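You operate a simulated robot arm through the tools that you are given. There is no shell and no other tool. Be economical: measure what you need, move in short steps, check, and stop when the job is done.

The job below is to be done with a simulated two-armed robot. You get a single attempt, and the scene is never put back.

## Task
Pile some things up. At the end: the white battery from the top of the desk is in the odds drawer; the green ring from the top of the desk is on the top of the green chest, with the green book marked trees from there on top of it and the white paint tray marked red on top of that; whatever was shut is shut again. Leave all else as you found it, and nothing knocked over (what rides in a drawer may roll over).

It is judged by the outcome, as a careful person would: the job done as asked, and still so three seconds after it is handed in. It fails if anything else is knocked over, pushed out of place, dropped, spilled or broken.

## Robot
Two 7-joint arms with two-finger parallel grippers on one trunk, on a base that drives. Base frame: it is fixed to the floor where the robot stands at the start and does not move with it; the origin is under the middle of the robot, x ahead of it, y to its left, z up. Lengths are in mm, angles in rad, forces in N, time in s.
The left shoulder is at the start at [70, 163, 1070], the right one opposite. With the tool pointing down near the work surface each hand reaches from about 400 to 880 mm from the robot's upright axis, wherever it stands, measured 20 degrees to its own side. Places, roughly: inside of the odds drawer [500, -200, 600]; odds drawer [500, -200, 700]; top of the green chest [-2500, 800, 900]. Payload 3.43 kg a hand.
Tool frame (each hand has its own): the origin (TCP) lies between the finger pads and is the grasp point; the fingertips stand 34 mm ahead of it; z points along the fingers, y is the line along which they close. Largest opening 128 mm; finger width 24, thickness 12; the body of the gripper, 48 by 130 mm, starts 96 mm behind the TCP.
Orientation is told as [roll, pitch, yaw] about the base's x, y, z axes, in that order, counted from this pose: with the fingers straight down and closing along the base's y, the tool's x points along the base's -x, its y along +y and its z along -z.

## Interface
- The arms move only by the tool jog_arm. It takes "left_rows", "right_rows" or both (then of equal length, played together; a hand with none holds still); each is a list of rows, each a list of 7 numbers: the shift along the tool's x, y, z in mm, then the turn, a rotation vector about the tool's x, y, z in rad, then the opening, from 0 (shut) to 1 (fully open). In form: [[x, y, z, rx, ry, rz, grip], ...]. A call has 1 to 10 rows; each row shifts and turns the commanded pose from where the row before left it, along the tool's axes as they then stand. A row lasts 0.2 s, in which the tool goes at most 50 mm and 0.15 rad; a call with a longer step from one row to the next is refused whole, and so is a gripper value outside its range. Where a pose cannot be reached the arm comes as near as it can. A force on the tool above 40 N (or 10 N above the force at the start of the call, whichever is more), or a blocked arm, ends the call early, and 0.2 s more pass. The fingers move at their own pace (about 153 mm/s each) and stop on an object; they squeeze with about 38 N. The grip force told is the motor's: it shows also when the fingers shut on nothing. Time passes only in rows, and 0.2 s behind the last, so rows that do not move let the fingers close. The reply holds the time, the measured pose of the TCP, the force on the tool along the base axes, the opening and the grip force, in the units named above and with some noise, with the torque about the TCP (base axes, N m) and any sound that the robot's microphone picked up, and new pictures: "show" is both (left out), scene, wrist or none (wrist: the cameras of the hands that moved).
- Cameras (640 x 400 px; columns grow to the right, rows downward): "scene" is now at [123.1, -22.7, 1272.8]; the picture's right is [-0.29, -0.96, 0.00], its down [-0.76, 0.23, -0.61] and it looks along [0.59, -0.18, -0.79] (base axes); focal length 214 px, centre (320, 200). "left" rides on the left gripper at [76, 11, -160] in its tool frame; the picture's right is [-0.15, 0.99, 0.00], its down [-0.88, -0.13, -0.46] and it looks along [-0.45, -0.07, 0.89] (tool axes); focal length 234 px, centre (320, 200). "right" rides on the right gripper at [76, -11, -160] in its tool frame; the picture's right is [0.15, 0.99, 0.00], its down [-0.88, 0.13, -0.46] and it looks along [-0.45, 0.07, 0.89] (tool axes); focal length 234 px, centre (320, 200). There is no depth. A picture from a camera that has moved, and an enlarged one, comes with that camera's place and axes in the base frame and with its lens.
- raise_lower(by): slides the trunk up (or, below 0, down) by that many mm; the arms and the scene camera ride with it, the base frame stays. It gives what a move gives, with no picture.
- steer(legs): drives the robot by 1 to 6 legs, each [ahead, left, turn to the left] in mm, mm and rad, along the robot's own axes; the way and the turn of a leg run together, so that a leg with both is an arc; at most 1500 mm and 3.142 rad a leg. The arms and the cameras ride along, it lands a little off, and it stops where it bumps. It gives what a move gives, and a new picture of the scene camera.
- pan_tilt(pan, tilt): turns the head with the scene camera to pan (to the left, within 1.501 rad either way) and tilt (down, from -0.506 to 1.204), counted from straight ahead of the robot. It gives what a move gives, and a new picture of the scene camera.
- close_up(camera, box): a new picture of the part [left, top, right, bottom] of that camera's present view, enlarged. It takes no simulated time.
- finish_job(): hands the job in; it is judged then, once.

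Go step by step. Nothing tells you exact positions but the pictures and the camera data: compare them with the known pose of the tool, close in by small moves and look again before you grip or let go. The budget is 165 turns and 260 pictures, counting those below and the enlarged ones. Unless the task says otherwise, let go and move clear before handing in, and close with one line.

The tools are called after "Emit:" as a command line: name --argument value ..., lists and objects as JSON in quotes. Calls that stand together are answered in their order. jog_arm: Moves the arms, as the interface text tells. Its arguments: {"type":"object","properties":{"left_rows":{"type":"array","items":{"type":"array","items":{"type":"number"}}},"right_rows":{"type":"array","items":{"type":"array","items":{"type":"number"}}},"show":{"type":"string","enum":["both","scene","wrist","none"]}},"required":[]} The other tools are called the same way: raise_lower (by) slides the trunk up or down; steer (legs) drives the base; pan_tilt (pan, tilt) turns the head that bears the scene camera; close_up (camera, box) takes an enlarged picture of a part of a camera's view; finish_job () hands the job in.

At the start:

```text
clock: 0.0
left_position: [494.9, 162.6, 1027.0]
left_ee_rot: [0.0, -0.001, -0.001]
left_wrist_force: [0.0, 0.6, -0.1]
left_ft_torque: [0.0, 0.0, 0.01]
left_opening: 127.9
left_gripper_force: 0.0
right_position: [639.7, -281.3, 1099.4]
right_ee_rot: [0.0, 0.0, 0.002]
right_wrist_force: [-0.2, 0.1, 0.5]
right_ft_torque: [-0.01, -0.01, -0.01]
right_opening: 127.8
right_gripper_force: 0.1
trunk travel left (down, up): [-550.0, 390.0]
robot x, y, heading: [-0.7, -1.2, 0.002]
head pan, tilt: [-0.295, 0.911]
```

scene: 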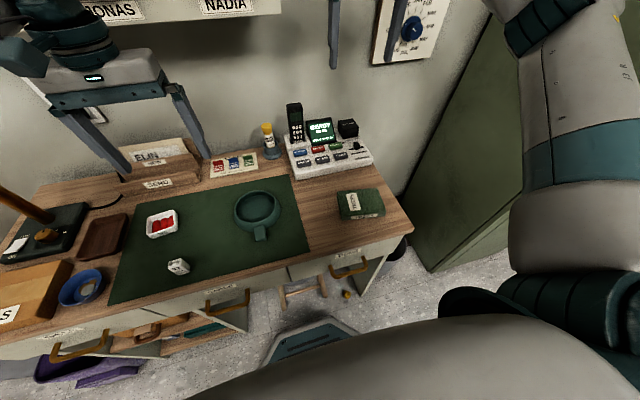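
right: 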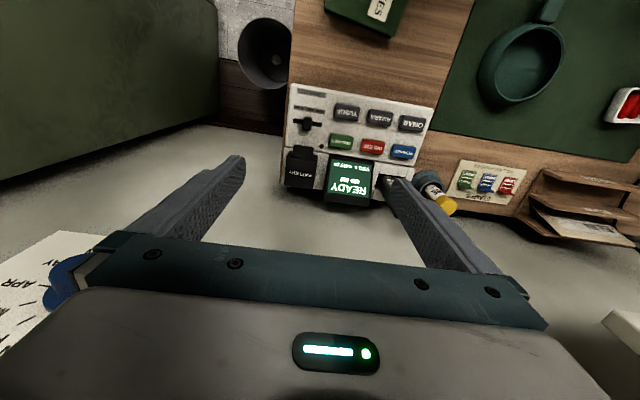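
left: 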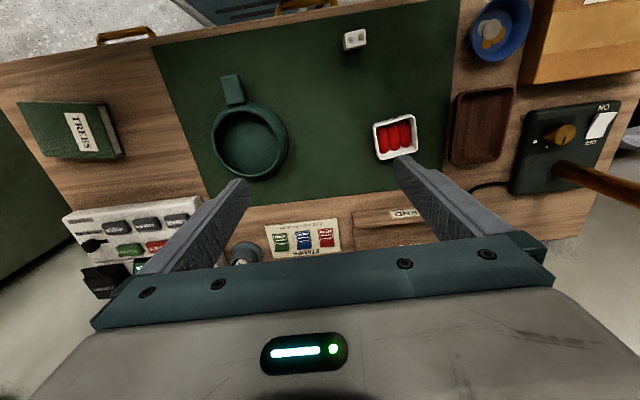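

I see the desk with a green mat, the green ring with a tab, a white tray with red, a green book marked TREES and a small white block that may be the battery. I'll take closer looks first.

Emit:
close_up --camera "scene" --box '[100, 170, 420, 370]'

Emit:
close_up --camera "left" --box '[180, 0, 500, 200]'

```text
2.00 times, centred on (260, 270) of scene
camera zoom: at [123.1, -22.7, 1272.8], right [-0.29, -0.96, 0.0], down [-0.76, 0.23, -0.61], along [0.59, -0.18, -0.79], focal length 429 px, centre (440, 60)
```

zoom: 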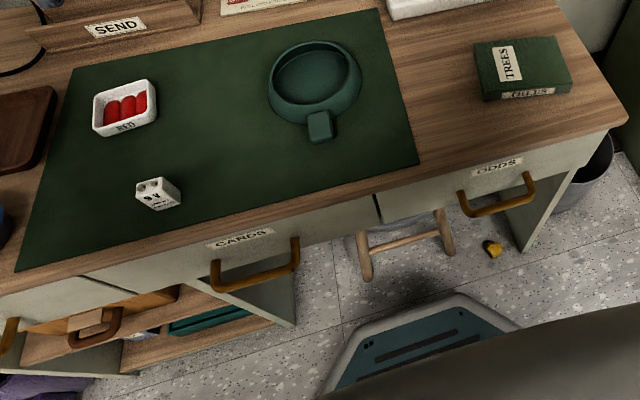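

```text
2.00 times, centred on (340, 100) of left
camera zoom: at [419.7, 173.6, 1185.5], right [0.15, 0.99, 0.0], down [0.88, -0.13, 0.46], along [0.45, -0.07, -0.89], focal length 468 px, centre (280, 400)
```

zoom: 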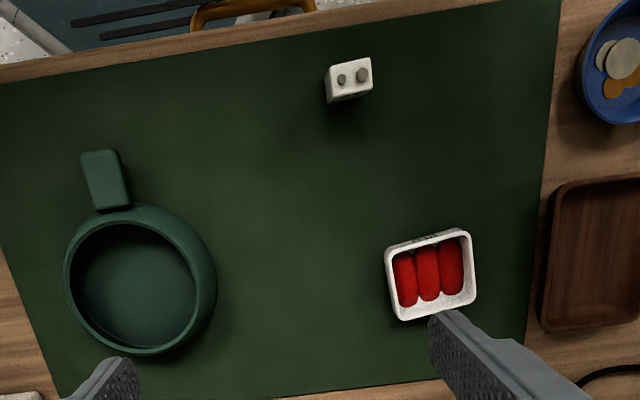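

The battery triangulates to about (379, 224, 812), and the odds drawer handle is near (300, -160, 700). I'll look around before driving back.

Emit:
pan_tilt --pan 1.5 --tilt 0.5

Emit:
pan_tilt --pan -1.5 --tilt 0.5

```text
clock: 1.8
left_position: [496.3, 163.6, 1027.6]
left_ee_rot: [0.0, 0.002, -0.001]
left_wrist_force: [-0.1, 0.4, 0.5]
left_ft_torque: [-0.03, -0.01, -0.02]
left_opening: 127.9
left_gripper_force: 0.1
right_position: [640.2, -281.1, 1098.3]
right_ee_rot: [0.0, -0.002, 0.0]
right_wrist_force: [-0.1, 1.0, 0.5]
right_ft_torque: [0.02, -0.02, -0.03]
right_opening: 128.2
right_gripper_force: 0.1
trunk travel left (down, up): [-550.0, 390.0]
robot x, y, heading: [-3.0, -2.0, 0.0]
head pan, tilt: [1.499, 0.499]
camera scene: at [58.0, 89.9, 1307.4], right [1.0, -0.07, 0.0], down [-0.03, -0.48, -0.88], along [0.06, 0.88, -0.48], focal length 214 px, centre (320, 200)
```

scene: 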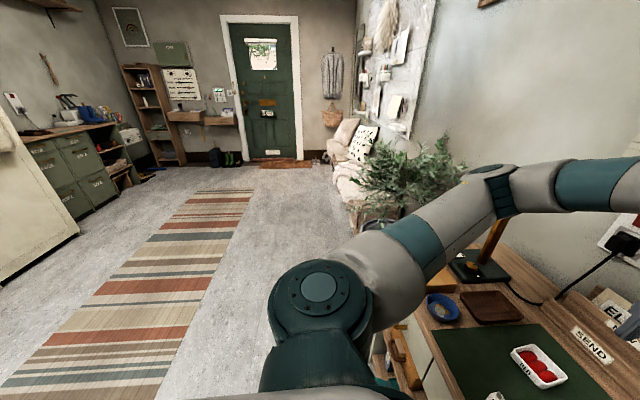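

```text
clock: 4.4
left_position: [495.1, 162.7, 1027.1]
left_ee_rot: [0.0, -0.001, -0.001]
left_wrist_force: [0.0, -0.2, -0.1]
left_ft_torque: [-0.01, 0.0, -0.01]
left_opening: 127.8
left_gripper_force: 0.1
right_position: [639.6, -282.1, 1099.0]
right_ee_rot: [-0.001, -0.001, 0.0]
right_wrist_force: [0.4, -0.1, 0.3]
right_ft_torque: [-0.01, 0.03, 0.01]
right_opening: 127.9
right_gripper_force: 0.0
trunk travel left (down, up): [-550.0, 390.0]
robot x, y, heading: [0.9, 2.3, 0.003]
head pan, tilt: [-1.499, 0.499]
camera scene: at [58.0, -91.6, 1307.4], right [-1.0, -0.07, 0.0], down [-0.03, 0.48, -0.88], along [0.06, -0.88, -0.48], focal length 214 px, centre (320, 200)
```

scene: 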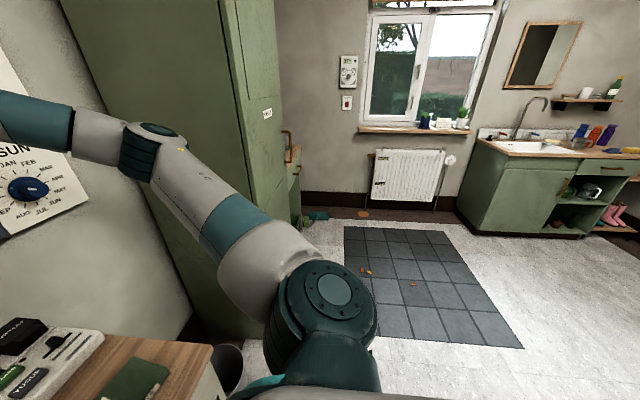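

The floor around is clear, and the green chest is visible along the back wall. I'm backing off so the drawer has room to open.

Emit:
steer --legs '[[-400, 0, 0]]'

Emit:
pan_tilt --pan -0.15 --tilt 0.75

```text
clock: 6.9
left_position: [96.3, 162.5, 1027.1]
left_ee_rot: [0.0, 0.0, 0.001]
left_wrist_force: [-0.5, 1.7, 0.7]
left_ft_torque: [0.0, -0.02, 0.03]
left_opening: 128.0
left_gripper_force: 0.1
right_position: [243.0, -280.8, 1098.3]
right_ee_rot: [-0.001, 0.001, 0.001]
right_wrist_force: [-0.2, -0.4, -0.4]
right_ft_torque: [-0.01, 0.0, 0.02]
right_opening: 128.3
right_gripper_force: 0.1
trunk travel left (down, up): [-550.0, 390.0]
robot x, y, heading: [-400.4, -1.7, -0.001]
head pan, tilt: [-1.499, 0.499]
camera scene: at [-340.7, -91.9, 1307.4], right [-1.0, -0.07, 0.0], down [-0.04, 0.48, -0.88], along [0.06, -0.88, -0.48], focal length 214 px, centre (320, 200)
```

scene: 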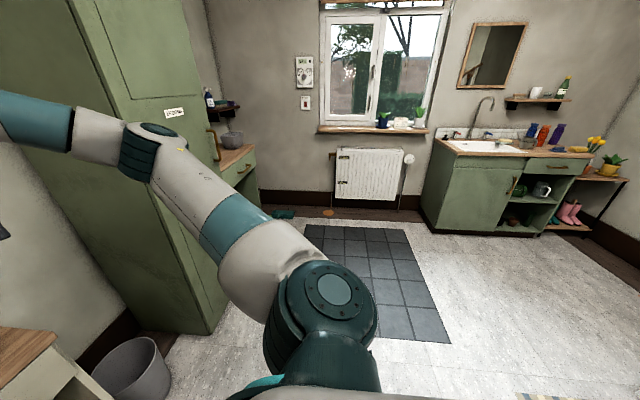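

```text
clock: 8.4
left_position: [96.6, 164.0, 1026.4]
left_ee_rot: [0.0, 0.0, 0.003]
left_wrist_force: [0.6, -0.6, -0.7]
left_ft_torque: [0.01, 0.01, 0.02]
left_opening: 128.1
left_gripper_force: 0.0
right_position: [241.6, -280.1, 1097.8]
right_ee_rot: [0.0, 0.0, 0.002]
right_wrist_force: [0.9, 0.2, 0.6]
right_ft_torque: [-0.01, -0.03, -0.03]
right_opening: 127.7
right_gripper_force: 0.0
trunk travel left (down, up): [-550.0, 390.0]
robot x, y, heading: [-397.2, -0.8, 0.003]
head pan, tilt: [-0.15, 0.75]
camera scene: at [-265.0, -13.4, 1285.4], right [-0.15, -0.99, 0.0], down [-0.67, 0.1, -0.73], along [0.72, -0.11, -0.68], focal length 214 px, centre (320, 200)
```

scene: 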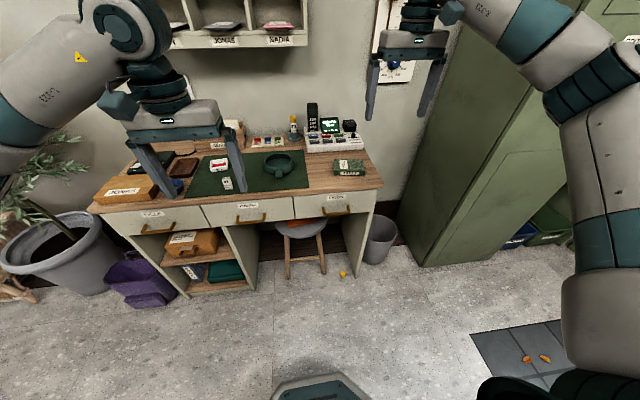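

The odds drawer is the right-hand one of the three. I'll enlarge it to measure the handle.

Emit:
close_up --camera "scene" --box '[200, 130, 400, 255]'

Emit:
close_up --camera "scene" --box '[280, 170, 400, 245]'

```text
3.20 times, centred on (300, 192) of scene
camera zoom: at [-265.0, -13.4, 1285.4], right [-0.15, -0.99, 0.0], down [-0.67, 0.1, -0.73], along [0.72, -0.11, -0.68], focal length 686 px, centre (384, 224)
```

zoom: 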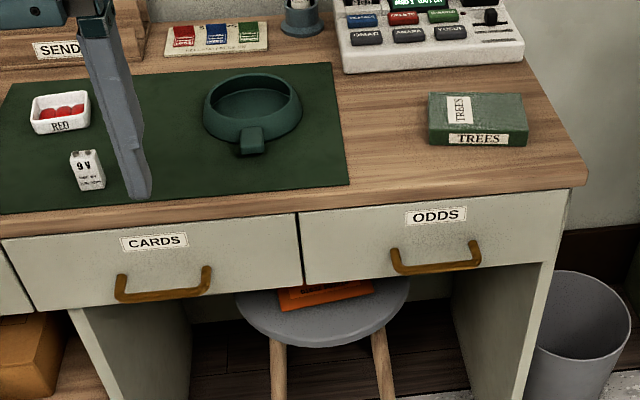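

```text
5.33 times, centred on (340, 208) of scene
camera zoom: at [-265.0, -13.4, 1285.4], right [-0.15, -0.99, 0.0], down [-0.67, 0.1, -0.73], along [0.72, -0.11, -0.68], focal length 1144 px, centre (213, 160)
```

zoom: 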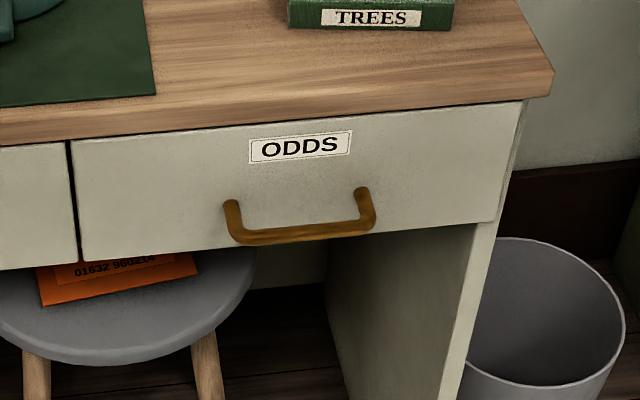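

The handle triangulates to (295, -164, 672), and the desk is square to the base axes. I'm turning the right hand to point ahead with its fingers closing vertically.

Emit:
jog_arm --right_rows '[[0, 0, 0, -0.0864, -0.0864, 0.0864, 1], [0, 0, 0, -0.0864, -0.0864, 0.0864, 1], [0, 0, 0, -0.0864, -0.0864, 0.0864, 1], [0, 0, 0, -0.0864, -0.0864, 0.0864, 1], [0, 0, 0, -0.0864, -0.0864, 0.0864, 1], [0, 0, 0, -0.0864, -0.0864, 0.0864, 1], [0, 0, 0, -0.0864, -0.0864, 0.0864, 1]]' --show "none"

Emit:
jog_arm --right_rows '[[0, 0, 0, -0.0864, -0.0864, 0.0864, 1], [0, 0, 0, -0.0864, -0.0864, 0.0864, 1], [0, 0, 0, -0.0864, -0.0864, 0.0864, 1], [0, 0, 0, -0.0864, -0.0864, 0.0864, 1], [0, 0, 0, -0.0864, -0.0864, 0.0864, 1], [0, 0, 0, -0.0864, -0.0864, 0.0864, 1], [0, 0, 0, -0.0864, -0.0864, 0.0864, 1]]' --show "scene"

```text
clock: 10.0
left_position: [96.1, 163.7, 1027.0]
left_ee_rot: [0.001, 0.0, 0.003]
left_wrist_force: [0.4, -0.6, -0.4]
left_ft_torque: [0.0, 0.02, 0.01]
left_opening: 128.1
left_gripper_force: 0.1
right_position: [241.2, -280.1, 1098.3]
right_ee_rot: [0.79, -0.337, -0.786]
right_wrist_force: [-0.4, 0.1, -1.0]
right_ft_torque: [-0.01, 0.0, -0.01]
right_opening: 128.1
right_gripper_force: 0.1
trunk travel left (down, up): [-550.0, 390.0]
robot x, y, heading: [-400.8, -0.5, -0.0]
head pan, tilt: [-0.15, 0.75]
```

```text
clock: 11.6
left_position: [96.3, 163.6, 1026.9]
left_ee_rot: [0.001, -0.001, 0.003]
left_wrist_force: [0.1, -0.1, -0.5]
left_ft_torque: [0.01, -0.06, 0.01]
left_opening: 128.0
left_gripper_force: 0.1
right_position: [241.4, -280.8, 1098.7]
right_ee_rot: [1.514, -0.054, -1.51]
right_wrist_force: [-1.1, -0.7, 0.9]
right_ft_torque: [0.02, 0.01, 0.0]
right_opening: 128.4
right_gripper_force: 0.0
right hand out of reach, approached as far as the arm can: row 7
trunk travel left (down, up): [-550.0, 390.0]
robot x, y, heading: [-399.7, -3.3, 0.005]
head pan, tilt: [-0.15, 0.75]
camera scene: at [-265.3, -13.6, 1285.5], right [-0.15, -0.99, 0.0], down [-0.67, 0.1, -0.73], along [0.72, -0.11, -0.68], focal length 214 px, centre (320, 200)
```

scene: 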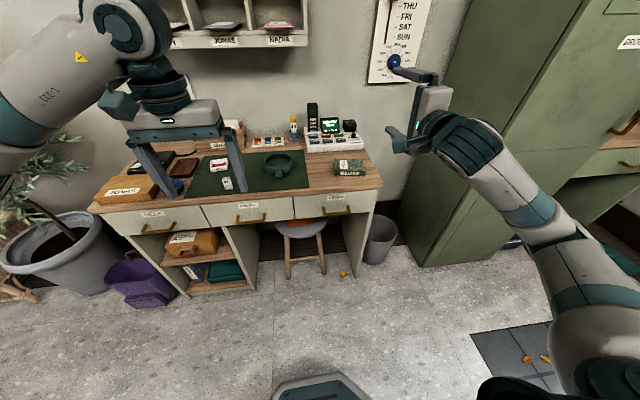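

The pose is nearly horizontal, which is good enough. I'll pull back, shift left and lower the trunk to handle height.

Emit:
jog_arm --right_rows '[[30, 0, -20, 0, 0, 0, 1], [40, 0, -20, 0, 0, 0, 1], [46, 0, -10, 0, 0, 0, 1]]' --show "none"

Emit:
raise_lower --by -420

Emit:
pan_tilt --pan -0.15 --tilt 0.4

Emit:
close_up --camera "right" --box '[0, 0, 640, 400]'

```text
clock: 12.4
left_position: [97.1, 163.7, 1026.1]
left_ee_rot: [0.001, 0.001, 0.002]
left_wrist_force: [-0.5, -0.3, 0.0]
left_ft_torque: [-0.01, -0.03, 0.01]
left_opening: 128.1
left_gripper_force: 0.1
right_position: [234.5, -279.7, 1093.1]
right_ee_rot: [1.511, -0.056, -1.507]
right_wrist_force: [0.0, 0.8, 0.0]
right_ft_torque: [0.01, 0.02, -0.03]
right_opening: 127.9
right_gripper_force: 0.0
right hand out of reach, approached as far as the arm can: row 1, 2, 3
trunk travel left (down, up): [-550.0, 390.0]
robot x, y, heading: [-398.8, 2.0, 0.0]
head pan, tilt: [-0.15, 0.75]
```

```text
refused: -420 is not a number from -400 to 400
```

```text
clock: 13.2
left_position: [97.9, 163.1, 1027.3]
left_ee_rot: [0.001, 0.0, 0.002]
left_wrist_force: [0.4, 0.5, 0.6]
left_ft_torque: [0.04, 0.01, -0.03]
left_opening: 128.1
left_gripper_force: 0.1
right_position: [233.7, -279.2, 1093.6]
right_ee_rot: [1.509, -0.056, -1.508]
right_wrist_force: [-0.2, 0.5, -0.1]
right_ft_torque: [0.03, -0.02, 0.0]
right_opening: 127.9
right_gripper_force: 0.1
trunk travel left (down, up): [-550.0, 390.0]
robot x, y, heading: [-398.9, 1.5, 0.002]
head pan, tilt: [-0.15, 0.4]
camera scene: at [-255.3, -14.7, 1316.5], right [-0.15, -0.99, 0.0], down [-0.39, 0.06, -0.92], along [0.91, -0.14, -0.39], focal length 214 px, centre (320, 200)
```

scene: 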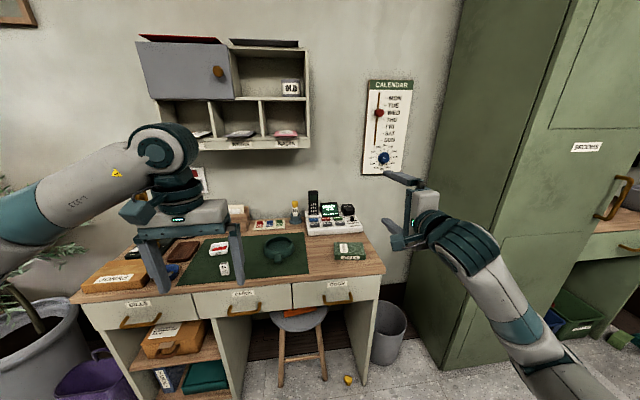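

```text
1.00 times, centred on (320, 200) of right (not enlarged: the box is as wide or as high as the picture)
camera zoom: at [69.2, -213.5, 1087.0], right [0.05, 0.2, 0.98], down [-0.39, -0.9, 0.21], along [0.92, -0.39, 0.04], focal length 234 px, centre (320, 200)
```

zoom: 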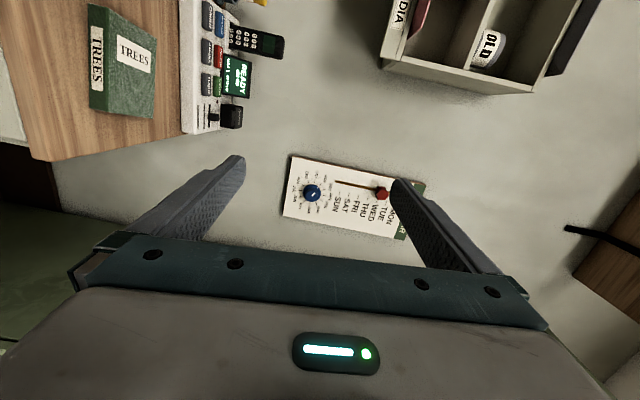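

The wrist is at a joint limit in this orientation, so I'll roll the hand half a turn about its own axis the other way.

Emit:
jog_arm --right_rows '[[0, 0, 0, 0, 0, -0.149, 1], [0, 0, 0, 0, 0, -0.149, 1], [0, 0, 0, 0, 0, -0.149, 1], [0, 0, 0, 0, 0, -0.149, 1], [0, 0, 0, 0, 0, -0.149, 1], [0, 0, 0, 0, 0, -0.149, 1], [0, 0, 0, 0, 0, -0.149, 1], [0, 0, 0, 0, 0, -0.149, 1], [0, 0, 0, 0, 0, -0.149, 1], [0, 0, 0, 0, 0, -0.149, 1]]' --show "none"

Emit:
jog_arm --right_rows '[[0, 0, 0, 0, 0, -0.149, 1], [0, 0, 0, 0, 0, -0.149, 1], [0, 0, 0, 0, 0, -0.149, 1], [0, 0, 0, 0, 0, -0.149, 1], [0, 0, 0, 0, 0, -0.149, 1], [0, 0, 0, 0, 0, -0.149, 1], [0, 0, 0, 0, 0, -0.149, 1], [0, 0, 0, 0, 0, -0.149, 1], [0, 0, 0, 0, 0, -0.149, 1], [0, 0, 0, 0, 0, -0.149, 1]]' --show "scene"

```text
clock: 15.4
left_position: [96.8, 163.2, 1026.7]
left_ee_rot: [0.0, -0.002, 0.001]
left_wrist_force: [0.9, 0.6, -0.2]
left_ft_torque: [0.01, 0.0, 0.0]
left_opening: 127.8
left_gripper_force: 0.1
right_position: [232.9, -279.0, 1092.7]
right_ee_rot: [0.356, -1.505, -0.296]
right_wrist_force: [-0.4, 0.1, -0.1]
right_ft_torque: [0.03, -0.01, 0.0]
right_opening: 127.9
right_gripper_force: 0.1
trunk travel left (down, up): [-550.0, 390.0]
robot x, y, heading: [-400.1, -0.7, 0.002]
head pan, tilt: [-0.15, 0.4]
```

```text
clock: 17.6
left_position: [96.6, 164.1, 1026.6]
left_ee_rot: [0.0, 0.0, 0.001]
left_wrist_force: [0.7, 0.4, -1.0]
left_ft_torque: [-0.02, 0.0, -0.02]
left_opening: 127.9
left_gripper_force: 0.0
right_position: [229.3, -311.6, 1074.1]
right_ee_rot: [-1.481, -0.711, 1.567]
right_wrist_force: [-0.1, 0.8, -0.3]
right_ft_torque: [0.01, 0.03, -0.02]
right_opening: 128.0
right_gripper_force: 0.0
right hand out of reach, approached as far as the arm can: row 6, 7, 8, 9, 10
trunk travel left (down, up): [-550.0, 390.0]
robot x, y, heading: [-392.0, -1.8, 0.001]
head pan, tilt: [-0.15, 0.4]
camera scene: at [-254.9, -14.3, 1316.5], right [-0.15, -0.99, 0.0], down [-0.39, 0.06, -0.92], along [0.91, -0.14, -0.39], focal length 214 px, centre (320, 200)
```

scene: 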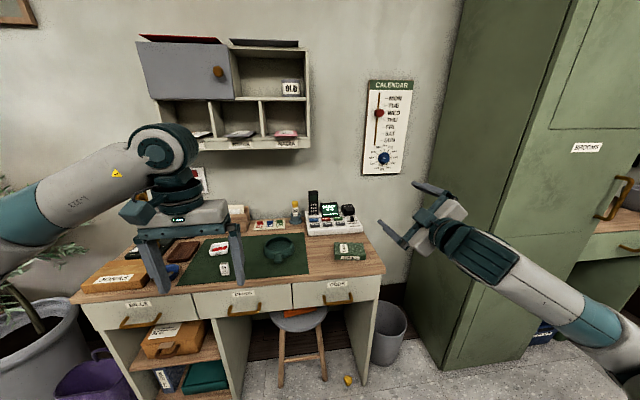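

Both rolls hit a limit. The first roll almost worked outboard, so I'll drive the base left to put the handle further outboard, and roll back.

Emit:
jog_arm --right_rows '[[0, 0, 0, 0, 0, 0.149, 1], [0, 0, 0, 0, 0, 0.149, 1], [0, 0, 0, 0, 0, 0.149, 1], [0, 0, 0, 0, 0, 0.149, 1], [0, 0, 0, 0, 0, 0.149, 1], [0, 0, 0, 0, 0, 0.149, 1], [0, 0, 0, 0, 0, 0.149, 1], [0, 0, 0, 0, 0, 0.149, 1], [0, 0, 0, 0, 0, 0.149, 1], [0, 0, 0, 0, 0, 0.149, 1]]' --show "none"

Emit:
steer --legs '[[0, 210, 0]]'

```text
clock: 19.8
left_position: [97.1, 163.5, 1026.5]
left_ee_rot: [0.0, 0.0, 0.001]
left_wrist_force: [0.8, 0.1, 0.0]
left_ft_torque: [-0.05, -0.01, 0.03]
left_opening: 127.9
left_gripper_force: 0.0
right_position: [229.8, -312.1, 1075.7]
right_ee_rot: [1.458, -0.931, -1.423]
right_wrist_force: [-0.2, -0.6, 0.4]
right_ft_torque: [0.01, -0.01, -0.01]
right_opening: 127.8
right_gripper_force: 0.0
trunk travel left (down, up): [-550.0, 390.0]
robot x, y, heading: [-398.3, -1.8, -0.002]
head pan, tilt: [-0.15, 0.4]
```

```text
clock: 21.5
left_position: [95.2, 373.2, 1027.6]
left_ee_rot: [0.001, -0.001, 0.001]
left_wrist_force: [0.7, 0.4, 0.1]
left_ft_torque: [-0.02, 0.01, -0.04]
left_opening: 127.9
left_gripper_force: 0.1
right_position: [229.5, -102.4, 1075.0]
right_ee_rot: [1.459, -0.935, -1.425]
right_wrist_force: [0.4, 0.3, 0.0]
right_ft_torque: [0.02, 0.0, -0.02]
right_opening: 128.2
right_gripper_force: 0.0
trunk travel left (down, up): [-550.0, 390.0]
robot x, y, heading: [-402.8, 208.7, -0.001]
head pan, tilt: [-0.15, 0.4]
camera scene: at [-255.8, 195.7, 1316.5], right [-0.15, -0.99, 0.0], down [-0.39, 0.06, -0.92], along [0.91, -0.14, -0.39], focal length 214 px, centre (320, 200)
```

scene: 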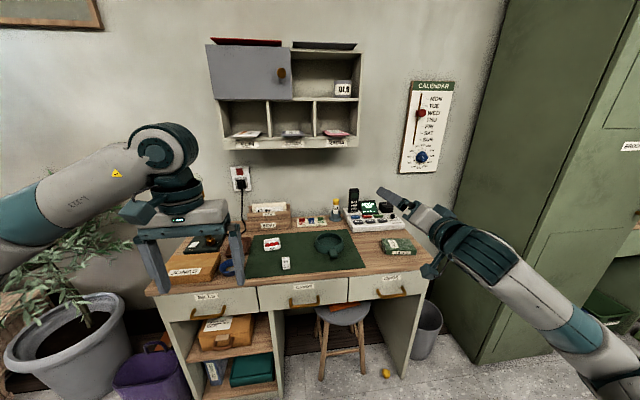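

Emit:
jog_arm --right_rows '[[0, 0, 0, 0, 0, 0.134, 1], [0, 0, 0, 0, 0, 0.134, 1], [0, 0, 0, 0, 0, 0.134, 1], [0, 0, 0, 0, 0, 0.134, 1], [0, 0, 0, 0, 0, 0.134, 1], [0, 0, 0, 0, 0, 0.134, 1], [0, 0, 0, 0, 0, 0.131, 1]]' --show "none"

```text
clock: 23.1
left_position: [96.1, 373.6, 1027.0]
left_ee_rot: [0.002, 0.001, 0.001]
left_wrist_force: [-0.1, 0.6, 0.0]
left_ft_torque: [-0.01, -0.02, 0.0]
left_opening: 127.8
left_gripper_force: 0.0
right_position: [228.1, -102.8, 1073.9]
right_ee_rot: [1.504, 0.002, -1.515]
right_wrist_force: [-0.4, -0.1, -0.6]
right_ft_torque: [0.0, 0.0, 0.01]
right_opening: 127.9
right_gripper_force: 0.1
trunk travel left (down, up): [-550.0, 390.0]
robot x, y, heading: [-397.8, 209.7, -0.002]
head pan, tilt: [-0.15, 0.4]
```

Emit:
jog_arm --right_rows '[[-30, 0, 0, 0, 0, 0, 1], [-35, 0, 0, 0, 0, 0, 1]]' --show "none"

Emit:
raise_lower --by -400

Emit:
pan_tilt --pan -0.5 --tilt 0.3

Emit:
close_up --camera "right" --box '[0, 0, 640, 400]'

```text
clock: 23.7
left_position: [96.1, 373.0, 1026.9]
left_ee_rot: [0.001, 0.0, 0.002]
left_wrist_force: [-0.4, 0.1, -0.1]
left_ft_torque: [0.02, 0.03, 0.01]
left_opening: 128.0
left_gripper_force: 0.0
right_position: [232.6, -167.4, 1074.1]
right_ee_rot: [1.505, 0.0, -1.514]
right_wrist_force: [0.5, 0.1, 0.0]
right_ft_torque: [-0.02, 0.03, -0.02]
right_opening: 128.1
right_gripper_force: 0.0
trunk travel left (down, up): [-550.0, 390.0]
robot x, y, heading: [-397.5, 208.9, -0.002]
head pan, tilt: [-0.15, 0.4]
```

```text
clock: 27.5
left_position: [96.0, 373.6, 626.8]
left_ee_rot: [0.0, 0.0, 0.002]
left_wrist_force: [-0.1, -0.1, -0.4]
left_ft_torque: [-0.02, 0.0, -0.01]
left_opening: 127.8
left_gripper_force: 0.0
right_position: [234.4, -168.4, 675.8]
right_ee_rot: [1.503, -0.001, -1.515]
right_wrist_force: [-0.2, 0.8, 0.4]
right_ft_torque: [0.04, 0.01, 0.0]
right_opening: 128.1
right_gripper_force: 0.1
trunk travel left (down, up): [-150.0, 790.0]
robot x, y, heading: [-401.8, 212.5, -0.003]
head pan, tilt: [-0.15, 0.4]
```

```text
clock: 28.3
left_position: [96.4, 371.8, 627.2]
left_ee_rot: [-0.001, -0.001, 0.002]
left_wrist_force: [-0.3, -0.5, 0.6]
left_ft_torque: [0.01, 0.03, -0.01]
left_opening: 128.2
left_gripper_force: 0.2
right_position: [232.7, -167.4, 675.4]
right_ee_rot: [1.503, -0.001, -1.513]
right_wrist_force: [0.0, -0.5, 0.8]
right_ft_torque: [0.02, 0.0, -0.02]
right_opening: 127.8
right_gripper_force: 0.1
trunk travel left (down, up): [-150.0, 790.0]
robot x, y, heading: [-401.4, 208.5, 0.001]
head pan, tilt: [-0.499, 0.3]
camera scene: at [-265.4, 164.1, 925.8], right [-0.48, -0.88, 0.0], down [-0.26, 0.14, -0.96], along [0.84, -0.45, -0.3], focal length 214 px, centre (320, 200)
```

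scene: 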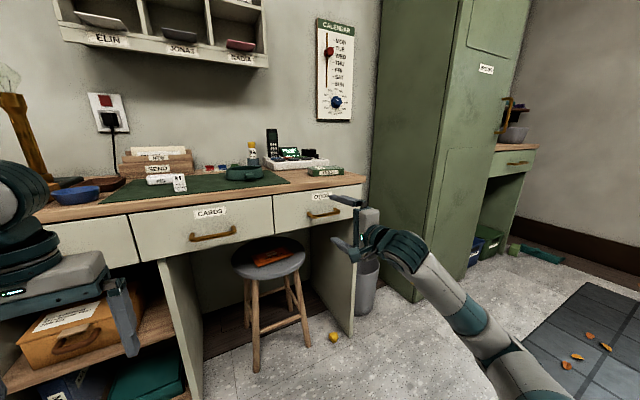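

```text
1.00 times, centred on (320, 200) of right (not enlarged: the box is as wide or as high as the picture)
camera zoom: at [68.5, -101.1, 674.4], right [0.06, 0.15, 0.99], down [-0.4, -0.9, 0.16], along [0.92, -0.4, 0.01], focal length 234 px, centre (320, 200)
```

zoom: 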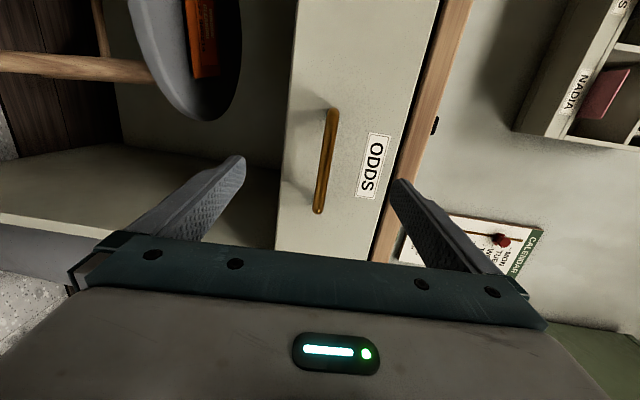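

The bar is at about y -160, z 675, centred between the fingers. I'll narrow the fingers, advance and grip.

Emit:
jog_arm --right_rows '[[0, 2, 0, 0, 0, 0, 0.45], [0, 2, 15, 0, 0, 0, 0.45], [0, 1, 20, 0, 0, 0, 0.45], [0, 0, 12, 0, 0, 0, 0.45]]' --show "wrist"

```text
clock: 29.3
left_position: [95.1, 372.0, 627.4]
left_ee_rot: [0.0, 0.0, 0.002]
left_wrist_force: [0.3, 1.0, -0.4]
left_ft_torque: [0.01, 0.02, -0.01]
left_opening: 128.0
left_gripper_force: 0.0
right_position: [281.0, -164.2, 676.9]
right_ee_rot: [1.504, 0.0, -1.517]
right_wrist_force: [-0.2, 0.9, -0.2]
right_ft_torque: [0.02, -0.01, 0.0]
right_opening: 57.6
right_gripper_force: 0.0
trunk travel left (down, up): [-150.0, 790.0]
robot x, y, heading: [-401.0, 210.1, 0.002]
head pan, tilt: [-0.499, 0.3]
camera right: at [115.9, -98.4, 676.4], right [0.06, 0.15, 0.99], down [-0.4, -0.9, 0.16], along [0.92, -0.4, 0.01], focal length 234 px, centre (320, 200)
```

right: 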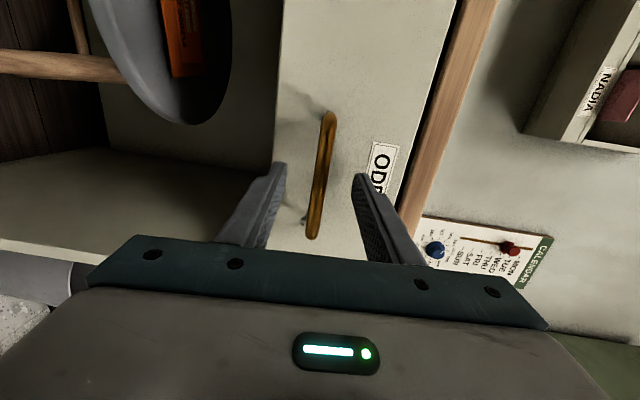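

Emit:
jog_arm --right_rows '[[0, 0, 4, 0, 0, 0, 0.45], [0, 0, 0, 0, 0, 0, 0.1], [0, 0, 0, 0, 0, 0, 0], [0, 0, 0, 0, 0, 0, 0]]' --show "wrist"

```text
clock: 30.3
left_position: [97.1, 373.1, 627.0]
left_ee_rot: [0.0, 0.001, 0.004]
left_wrist_force: [-0.1, 0.2, 0.0]
left_ft_torque: [0.01, 0.0, -0.02]
left_opening: 128.1
left_gripper_force: 0.1
right_position: [284.8, -164.4, 674.8]
right_ee_rot: [1.504, 0.0, -1.516]
right_wrist_force: [-2.5, 1.5, -2.9]
right_ft_torque: [0.38, 0.03, -0.12]
right_opening: 11.7
right_gripper_force: 45.1
trunk travel left (down, up): [-150.0, 790.0]
robot x, y, heading: [-396.9, 206.9, -0.002]
head pan, tilt: [-0.499, 0.3]
camera right: at [119.7, -97.9, 675.7], right [0.06, 0.15, 0.99], down [-0.4, -0.9, 0.16], along [0.92, -0.4, 0.01], focal length 234 px, centre (320, 200)
```

right: 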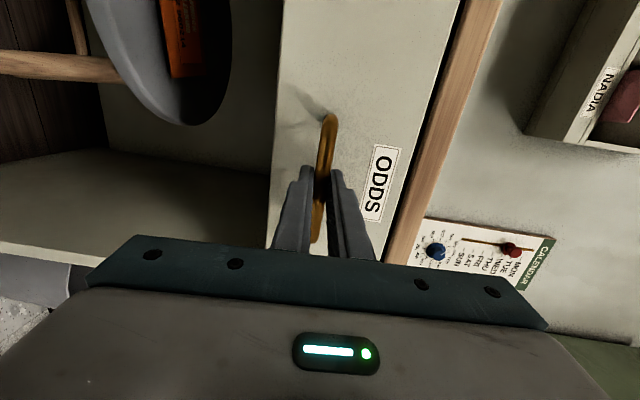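

The handle is gripped. I'll pull the drawer out by arm along -x.

Emit:
jog_arm --right_rows '[[1.1, -1.3, -20, 0, 0, 0, 0], [1.7, -2, -30, 0, 0, 0, 0], [1.7, -2, -30, 0, 0, 0, 0], [1.7, -2, -30, 0, 0, 0, 0], [1.7, -2, -30, 0, 0, 0, 0]]' --show "scene"

```text
clock: 31.4
left_position: [94.5, 373.7, 628.1]
left_ee_rot: [-0.001, 0.001, 0.006]
left_wrist_force: [0.5, -0.5, -1.1]
left_ft_torque: [0.0, 0.0, 0.01]
left_opening: 128.1
left_gripper_force: 0.0
right_position: [176.2, -165.4, 676.3]
right_ee_rot: [1.501, 0.002, -1.494]
right_wrist_force: [-1.3, 3.5, 1.9]
right_ft_torque: [0.31, -0.11, 0.74]
right_opening: 11.7
right_gripper_force: 45.0
right hand out of reach, approached as far as the arm can: row 4, 5
trunk travel left (down, up): [-150.0, 790.0]
robot x, y, heading: [-400.8, 210.9, 0.002]
head pan, tilt: [-0.499, 0.3]
stopped in row 5 (right hand): the force on the tool passed its limit at 40 N (the readings are from after the stop); the commanded pose is now the measured one
camera scene: at [-265.7, 165.3, 926.0], right [-0.47, -0.88, 0.0], down [-0.26, 0.14, -0.96], along [0.84, -0.45, -0.3], focal length 214 px, centre (320, 200)
```

scene: 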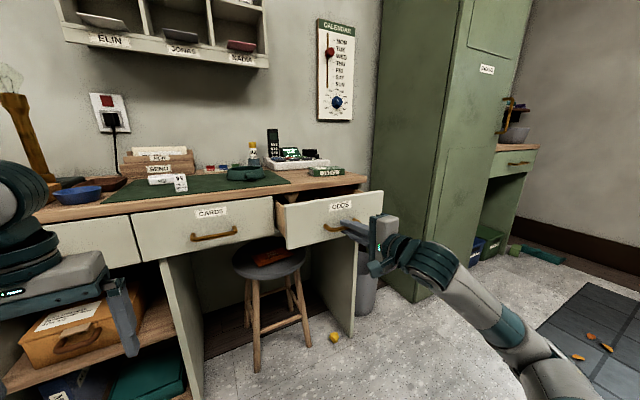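

The drawer is about 108 mm open. I'll drive the base back to draw it out further.

Emit:
steer --legs '[[-100, 0, 0]]'

```text
clock: 32.6
left_position: [-4.9, 374.5, 626.3]
left_ee_rot: [-0.001, 0.001, 0.005]
left_wrist_force: [0.2, -0.8, -0.9]
left_ft_torque: [0.0, -0.01, 0.0]
left_opening: 127.9
left_gripper_force: 0.0
right_position: [75.7, -162.7, 676.0]
right_ee_rot: [1.501, 0.003, -1.492]
right_wrist_force: [0.6, 26.7, 2.2]
right_ft_torque: [0.52, -0.05, 1.24]
right_opening: 11.8
right_gripper_force: 45.8
trunk travel left (down, up): [-150.0, 790.0]
robot x, y, heading: [-499.0, 209.7, 0.005]
head pan, tilt: [-0.499, 0.3]
camera scene: at [-365.2, 166.5, 925.9], right [-0.47, -0.88, 0.0], down [-0.26, 0.14, -0.96], along [0.84, -0.45, -0.29], focal length 214 px, centre (320, 200)
```

scene: 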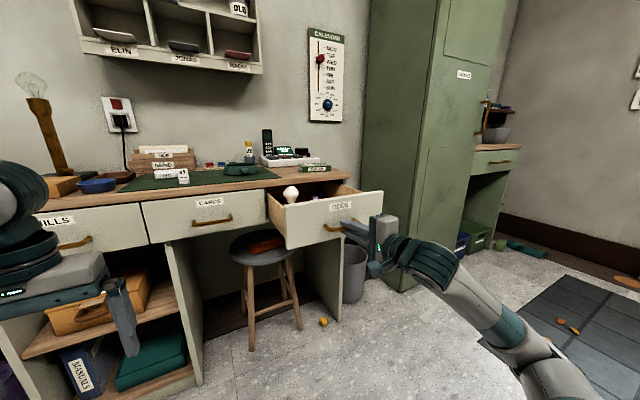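

The drawer is about 209 mm open, with a bulb visible inside. I'll release the handle and back off.

Emit:
jog_arm --right_rows '[[0, 0, 0, 0, 0, 0, 0.3], [0, 0, 0, 0, 0, 0, 0.4], [0, 0, 0, 0, 0, 0, 0.4]]' --show "wrist"

Emit:
steer --legs '[[-120, 0, 0]]'

Emit:
raise_lower --by 400

Emit:
pan_tilt --pan -0.35 --tilt 0.6

Emit:
close_up --camera "scene" --box '[200, 150, 440, 300]'

```text
clock: 33.4
left_position: [-3.8, 375.0, 626.9]
left_ee_rot: [0.0, 0.0, 0.005]
left_wrist_force: [-0.8, 0.3, 0.1]
left_ft_torque: [-0.01, -0.04, 0.03]
left_opening: 128.0
left_gripper_force: 0.0
right_position: [75.6, -165.6, 674.8]
right_ee_rot: [1.5, 0.004, -1.494]
right_wrist_force: [-0.3, 0.2, 0.0]
right_ft_torque: [0.02, 0.01, 0.0]
right_opening: 51.4
right_gripper_force: 0.1
trunk travel left (down, up): [-150.0, 790.0]
robot x, y, heading: [-498.6, 208.4, 0.005]
head pan, tilt: [-0.499, 0.3]
camera right: at [-90.8, -102.0, 675.3], right [0.06, 0.15, 0.99], down [-0.37, -0.91, 0.16], along [0.93, -0.38, 0.0], focal length 234 px, centre (320, 200)
```

right: 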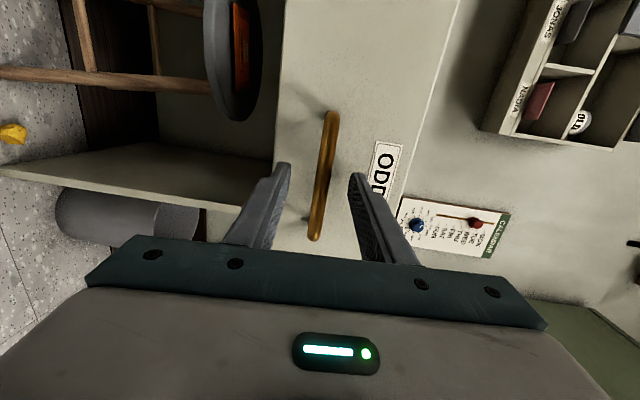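

```text
clock: 34.6
left_position: [-122.7, 373.7, 626.5]
left_ee_rot: [0.0, 0.001, 0.007]
left_wrist_force: [-0.5, -0.3, 0.1]
left_ft_torque: [-0.01, 0.01, 0.0]
left_opening: 128.0
left_gripper_force: 0.0
right_position: [-43.1, -165.3, 674.9]
right_ee_rot: [1.502, 0.003, -1.491]
right_wrist_force: [0.5, -0.9, 0.7]
right_ft_torque: [-0.04, 0.01, -0.01]
right_opening: 51.1
right_gripper_force: 0.1
trunk travel left (down, up): [-150.0, 790.0]
robot x, y, heading: [-616.4, 210.1, 0.007]
head pan, tilt: [-0.499, 0.3]
camera scene: at [-483.7, 164.0, 925.9], right [-0.47, -0.88, 0.0], down [-0.26, 0.14, -0.96], along [0.84, -0.45, -0.3], focal length 214 px, centre (320, 200)
```

scene: 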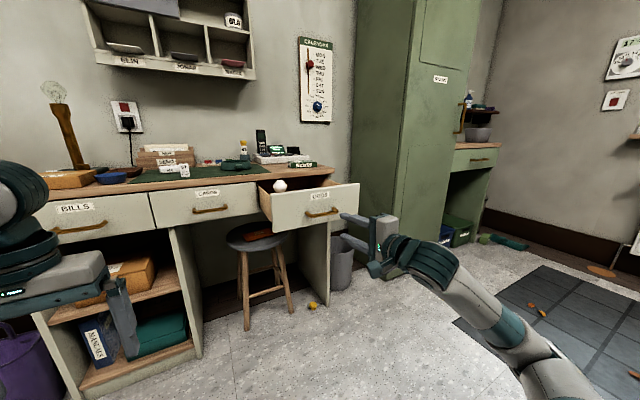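

```text
clock: 38.5
left_position: [-122.3, 373.2, 1026.7]
left_ee_rot: [0.0, 0.0, 0.004]
left_wrist_force: [-0.4, -0.5, -0.1]
left_ft_torque: [-0.02, 0.01, 0.02]
left_opening: 128.1
left_gripper_force: 0.2
right_position: [-44.2, -166.1, 1074.8]
right_ee_rot: [1.499, 0.004, -1.493]
right_wrist_force: [0.0, 1.0, 0.1]
right_ft_torque: [-0.02, -0.01, -0.01]
right_opening: 51.2
right_gripper_force: 0.1
trunk travel left (down, up): [-550.0, 390.0]
robot x, y, heading: [-616.2, 209.8, 0.004]
head pan, tilt: [-0.499, 0.3]
```

```text
clock: 39.3
left_position: [-121.8, 374.2, 1027.5]
left_ee_rot: [0.001, 0.001, 0.007]
left_wrist_force: [0.8, 0.1, 0.2]
left_ft_torque: [-0.05, 0.03, 0.0]
left_opening: 128.0
left_gripper_force: 0.0
right_position: [-43.5, -166.1, 1074.3]
right_ee_rot: [1.502, 0.003, -1.493]
right_wrist_force: [-0.5, -0.2, -0.5]
right_ft_torque: [0.01, -0.02, 0.0]
right_opening: 51.2
right_gripper_force: 0.1
trunk travel left (down, up): [-550.0, 390.0]
robot x, y, heading: [-618.3, 209.3, 0.01]
head pan, tilt: [-0.351, 0.6]
camera scene: at [-482.6, 178.3, 1298.4], right [-0.34, -0.94, 0.0], down [-0.53, 0.19, -0.83], along [0.78, -0.28, -0.56], focal length 214 px, centre (320, 200)
```

scene: 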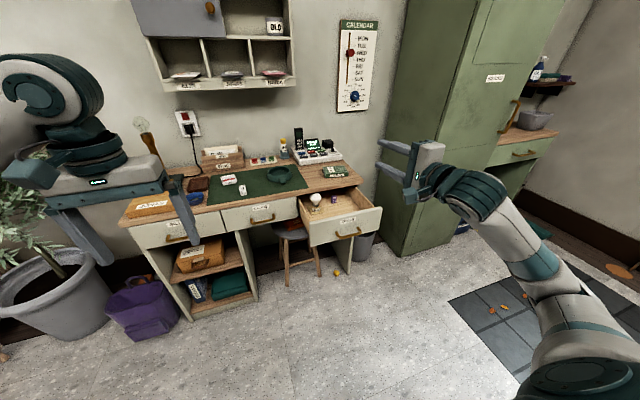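

```text
2.67 times, centred on (320, 225) of scene
camera zoom: at [-482.6, 178.3, 1298.4], right [-0.34, -0.94, 0.0], down [-0.53, 0.19, -0.83], along [0.78, -0.28, -0.56], focal length 572 px, centre (320, 133)
```

zoom: 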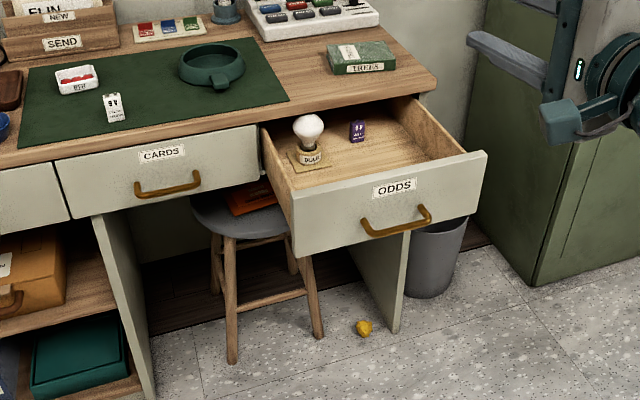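

The drawer holds a bulb on a holder and a purple battery, with its front right free. I'll turn the right hand back to pointing down so that it can fetch the white battery.

Emit:
jog_arm --right_rows '[[0, 0, 0, 0.086, 0.086, -0.086, 0.5], [0, 0, 0, 0.086, 0.086, -0.086, 0.5], [0, 0, 0, 0.086, 0.086, -0.086, 0.5], [0, 0, 0, 0.086, 0.086, -0.086, 0.5], [0, 0, 0, 0.086, 0.086, -0.086, 0.5], [0, 0, 0, 0.086, 0.086, -0.086, 0.5], [0, 0, 0, 0.086, 0.086, -0.086, 0.5]]' --show "none"

Emit:
jog_arm --right_rows '[[0, 0, 0, 0.086, 0.086, -0.086, 0.5], [0, 0, 0, 0.086, 0.086, -0.086, 0.5], [0, 0, 0, 0.086, 0.086, -0.086, 0.5], [0, 0, 0, 0.086, 0.086, -0.086, 0.5], [0, 0, 0, 0.086, 0.086, -0.086, 0.5], [0, 0, 0, 0.086, 0.086, -0.086, 0.5]]' --show "none"

```text
clock: 40.9
left_position: [-121.5, 373.1, 1027.0]
left_ee_rot: [-0.001, 0.0, 0.005]
left_wrist_force: [-0.9, 0.4, 0.1]
left_ft_torque: [-0.02, 0.04, 0.03]
left_opening: 127.9
left_gripper_force: 0.0
right_position: [-43.0, -166.6, 1073.9]
right_ee_rot: [0.737, -0.287, -0.692]
right_wrist_force: [-0.2, 0.0, 0.3]
right_ft_torque: [0.02, -0.02, -0.03]
right_opening: 64.0
right_gripper_force: 0.0
trunk travel left (down, up): [-550.0, 390.0]
robot x, y, heading: [-618.4, 208.8, 0.003]
head pan, tilt: [-0.351, 0.6]
```

```text
clock: 42.3
left_position: [-122.0, 374.4, 1025.9]
left_ee_rot: [-0.005, -0.001, 0.006]
left_wrist_force: [0.6, 0.7, 0.4]
left_ft_torque: [-0.02, -0.01, -0.01]
left_opening: 128.2
left_gripper_force: 0.1
right_position: [-43.0, -165.4, 1075.1]
right_ee_rot: [0.089, -0.014, -0.014]
right_wrist_force: [0.6, 0.3, 0.1]
right_ft_torque: [-0.01, 0.03, 0.0]
right_opening: 63.7
right_gripper_force: 0.0
trunk travel left (down, up): [-550.0, 390.0]
robot x, y, heading: [-615.4, 210.7, 0.008]
head pan, tilt: [-0.351, 0.6]
```

Emit:
jog_arm --right_rows '[[0, 40, 0, 0.089, 0.014, -0.014, 0.7], [0, 45, 0, 0, 0, 0, 0.7], [0, 45, 0, 0, 0, 0, 0.7], [0, 45, 0, 0, 0, 0, 0.7], [0, 45, 0, 0, 0, 0, 0.7]]' --show "none"

Emit:
steer --legs '[[350, 120, 0]]'

Emit:
close_up --camera "right" --box '[0, 0, 640, 400]'

```text
clock: 43.5
left_position: [-122.4, 375.1, 1026.8]
left_ee_rot: [-0.003, 0.001, 0.005]
left_wrist_force: [-1.2, 0.2, 0.3]
left_ft_torque: [-0.04, 0.0, -0.02]
left_opening: 128.2
left_gripper_force: 0.0
right_position: [-42.9, 55.8, 1077.4]
right_ee_rot: [0.001, -0.002, -0.003]
right_wrist_force: [0.3, 0.0, -0.2]
right_ft_torque: [-0.01, 0.04, -0.02]
right_opening: 89.6
right_gripper_force: 0.1
trunk travel left (down, up): [-550.0, 390.0]
robot x, y, heading: [-620.8, 208.4, 0.012]
head pan, tilt: [-0.351, 0.6]
```

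```text
clock: 45.8
left_position: [232.0, 492.4, 1026.9]
left_ee_rot: [0.0, 0.001, 0.002]
left_wrist_force: [-1.0, -0.4, -0.2]
left_ft_torque: [-0.01, -0.01, 0.0]
left_opening: 127.9
left_gripper_force: 0.1
right_position: [310.2, 172.6, 1078.4]
right_ee_rot: [0.002, -0.002, -0.006]
right_wrist_force: [1.0, 0.3, -0.7]
right_ft_torque: [0.01, 0.02, 0.02]
right_opening: 89.7
right_gripper_force: 0.2
trunk travel left (down, up): [-550.0, 390.0]
robot x, y, heading: [-261.5, 329.7, -0.0]
head pan, tilt: [-0.351, 0.6]
camera scene: at [-129.1, 298.8, 1298.3], right [-0.34, -0.94, 0.0], down [-0.53, 0.19, -0.82], along [0.77, -0.28, -0.57], focal length 214 px, centre (320, 200)
```

scene: 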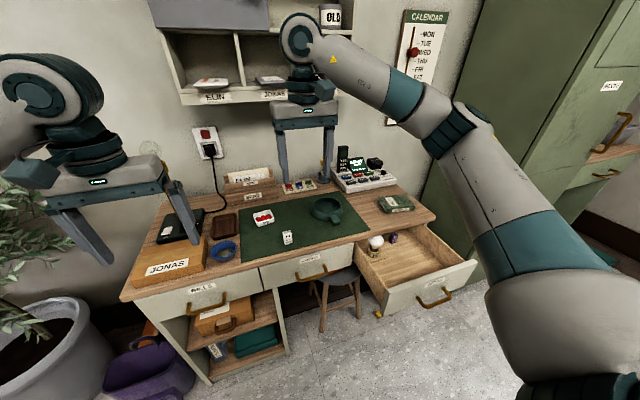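

```text
1.00 times, centred on (320, 200) of right (not enlarged: the box is as wide or as high as the picture)
camera zoom: at [233.0, 161.4, 1237.9], right [-0.14, 0.99, 0.0], down [0.88, 0.13, 0.46], along [0.45, 0.07, -0.89], focal length 234 px, centre (320, 200)
```

zoom: 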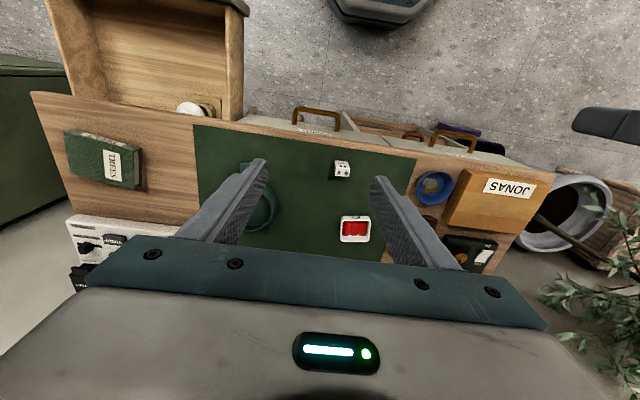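

The battery checks out at about (380, 227). I'll move above it.

Emit:
jog_arm --right_rows '[[-14, 10.6, 38, 0, 0, 0, 0.6], [-14, 10.6, 38, 0, 0, 0, 0.6], [-14, 10.6, 38, 0, 0, 0, 0.6], [-14, 10.6, 38, 0, 0, 0, 0.6], [-14, 10.6, 38, 0, 0, 0, 0.6]]' --show "wrist"

Emit:
pan_tilt --pan -0.15 --tilt 0.8

Emit:
close_up --camera "scene" --box '[220, 120, 420, 245]'

```text
clock: 47.0
left_position: [232.3, 491.3, 1026.3]
left_ee_rot: [-0.002, 0.0, 0.002]
left_wrist_force: [0.6, 0.4, 0.2]
left_ft_torque: [0.01, 0.03, 0.0]
left_opening: 128.3
left_gripper_force: 0.0
right_position: [379.4, 225.0, 888.4]
right_ee_rot: [0.002, -0.002, -0.006]
right_wrist_force: [0.5, 0.1, -0.6]
right_ft_torque: [0.01, 0.01, 0.02]
right_opening: 76.8
right_gripper_force: 0.0
trunk travel left (down, up): [-550.0, 390.0]
robot x, y, heading: [-268.0, 331.7, 0.001]
head pan, tilt: [-0.351, 0.6]
camera right: at [303.3, 213.8, 1048.2], right [-0.14, 0.99, 0.0], down [0.88, 0.12, 0.46], along [0.45, 0.07, -0.89], focal length 234 px, centre (320, 200)
```

right: 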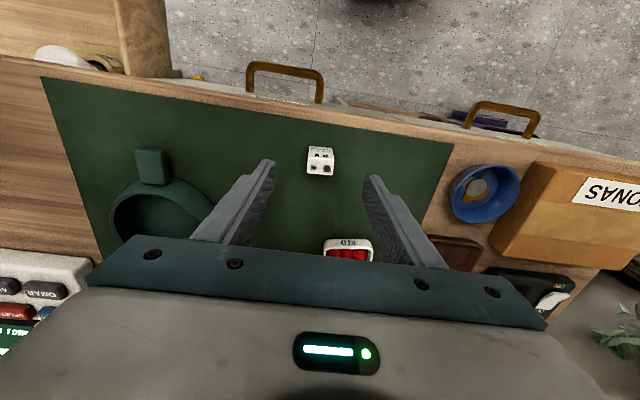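

```text
clock: 47.8
left_position: [231.6, 492.5, 1026.9]
left_ee_rot: [0.0, -0.001, 0.002]
left_wrist_force: [0.7, 0.7, 0.3]
left_ft_torque: [0.01, 0.01, 0.02]
left_opening: 128.1
left_gripper_force: 0.1
right_position: [379.0, 224.0, 889.2]
right_ee_rot: [0.001, -0.002, -0.006]
right_wrist_force: [0.1, -0.6, -0.5]
right_ft_torque: [0.04, 0.03, 0.03]
right_opening: 76.7
right_gripper_force: 0.0
trunk travel left (down, up): [-550.0, 390.0]
robot x, y, heading: [-264.2, 329.7, 0.004]
head pan, tilt: [-0.15, 0.799]
camera scene: at [-132.9, 316.9, 1281.5], right [-0.15, -0.99, 0.0], down [-0.71, 0.11, -0.7], along [0.69, -0.1, -0.72], focal length 214 px, centre (320, 200)
```

scene: 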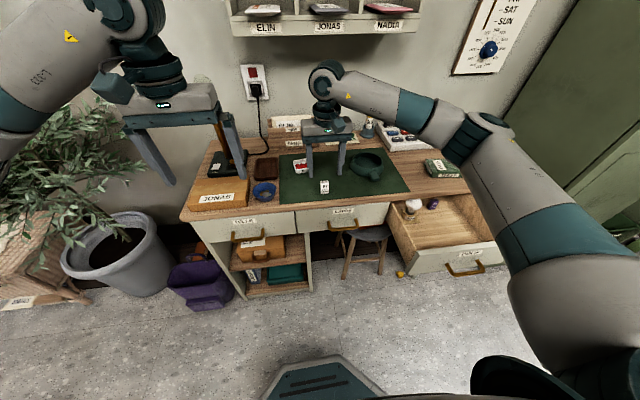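

```text
3.20 times, centred on (320, 182) of scene
camera zoom: at [-132.9, 316.9, 1281.5], right [-0.15, -0.99, 0.0], down [-0.71, 0.11, -0.7], along [0.69, -0.1, -0.72], focal length 686 px, centre (320, 256)
```

zoom: 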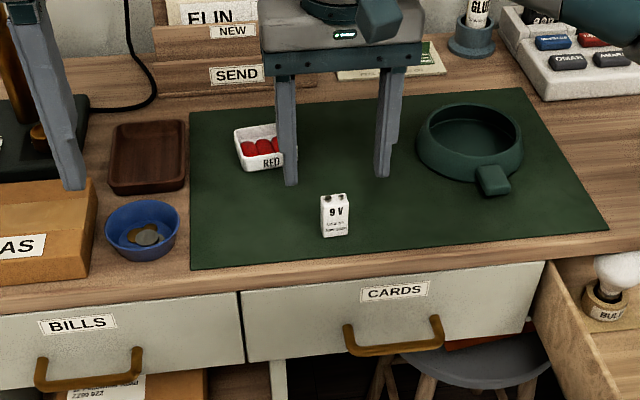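

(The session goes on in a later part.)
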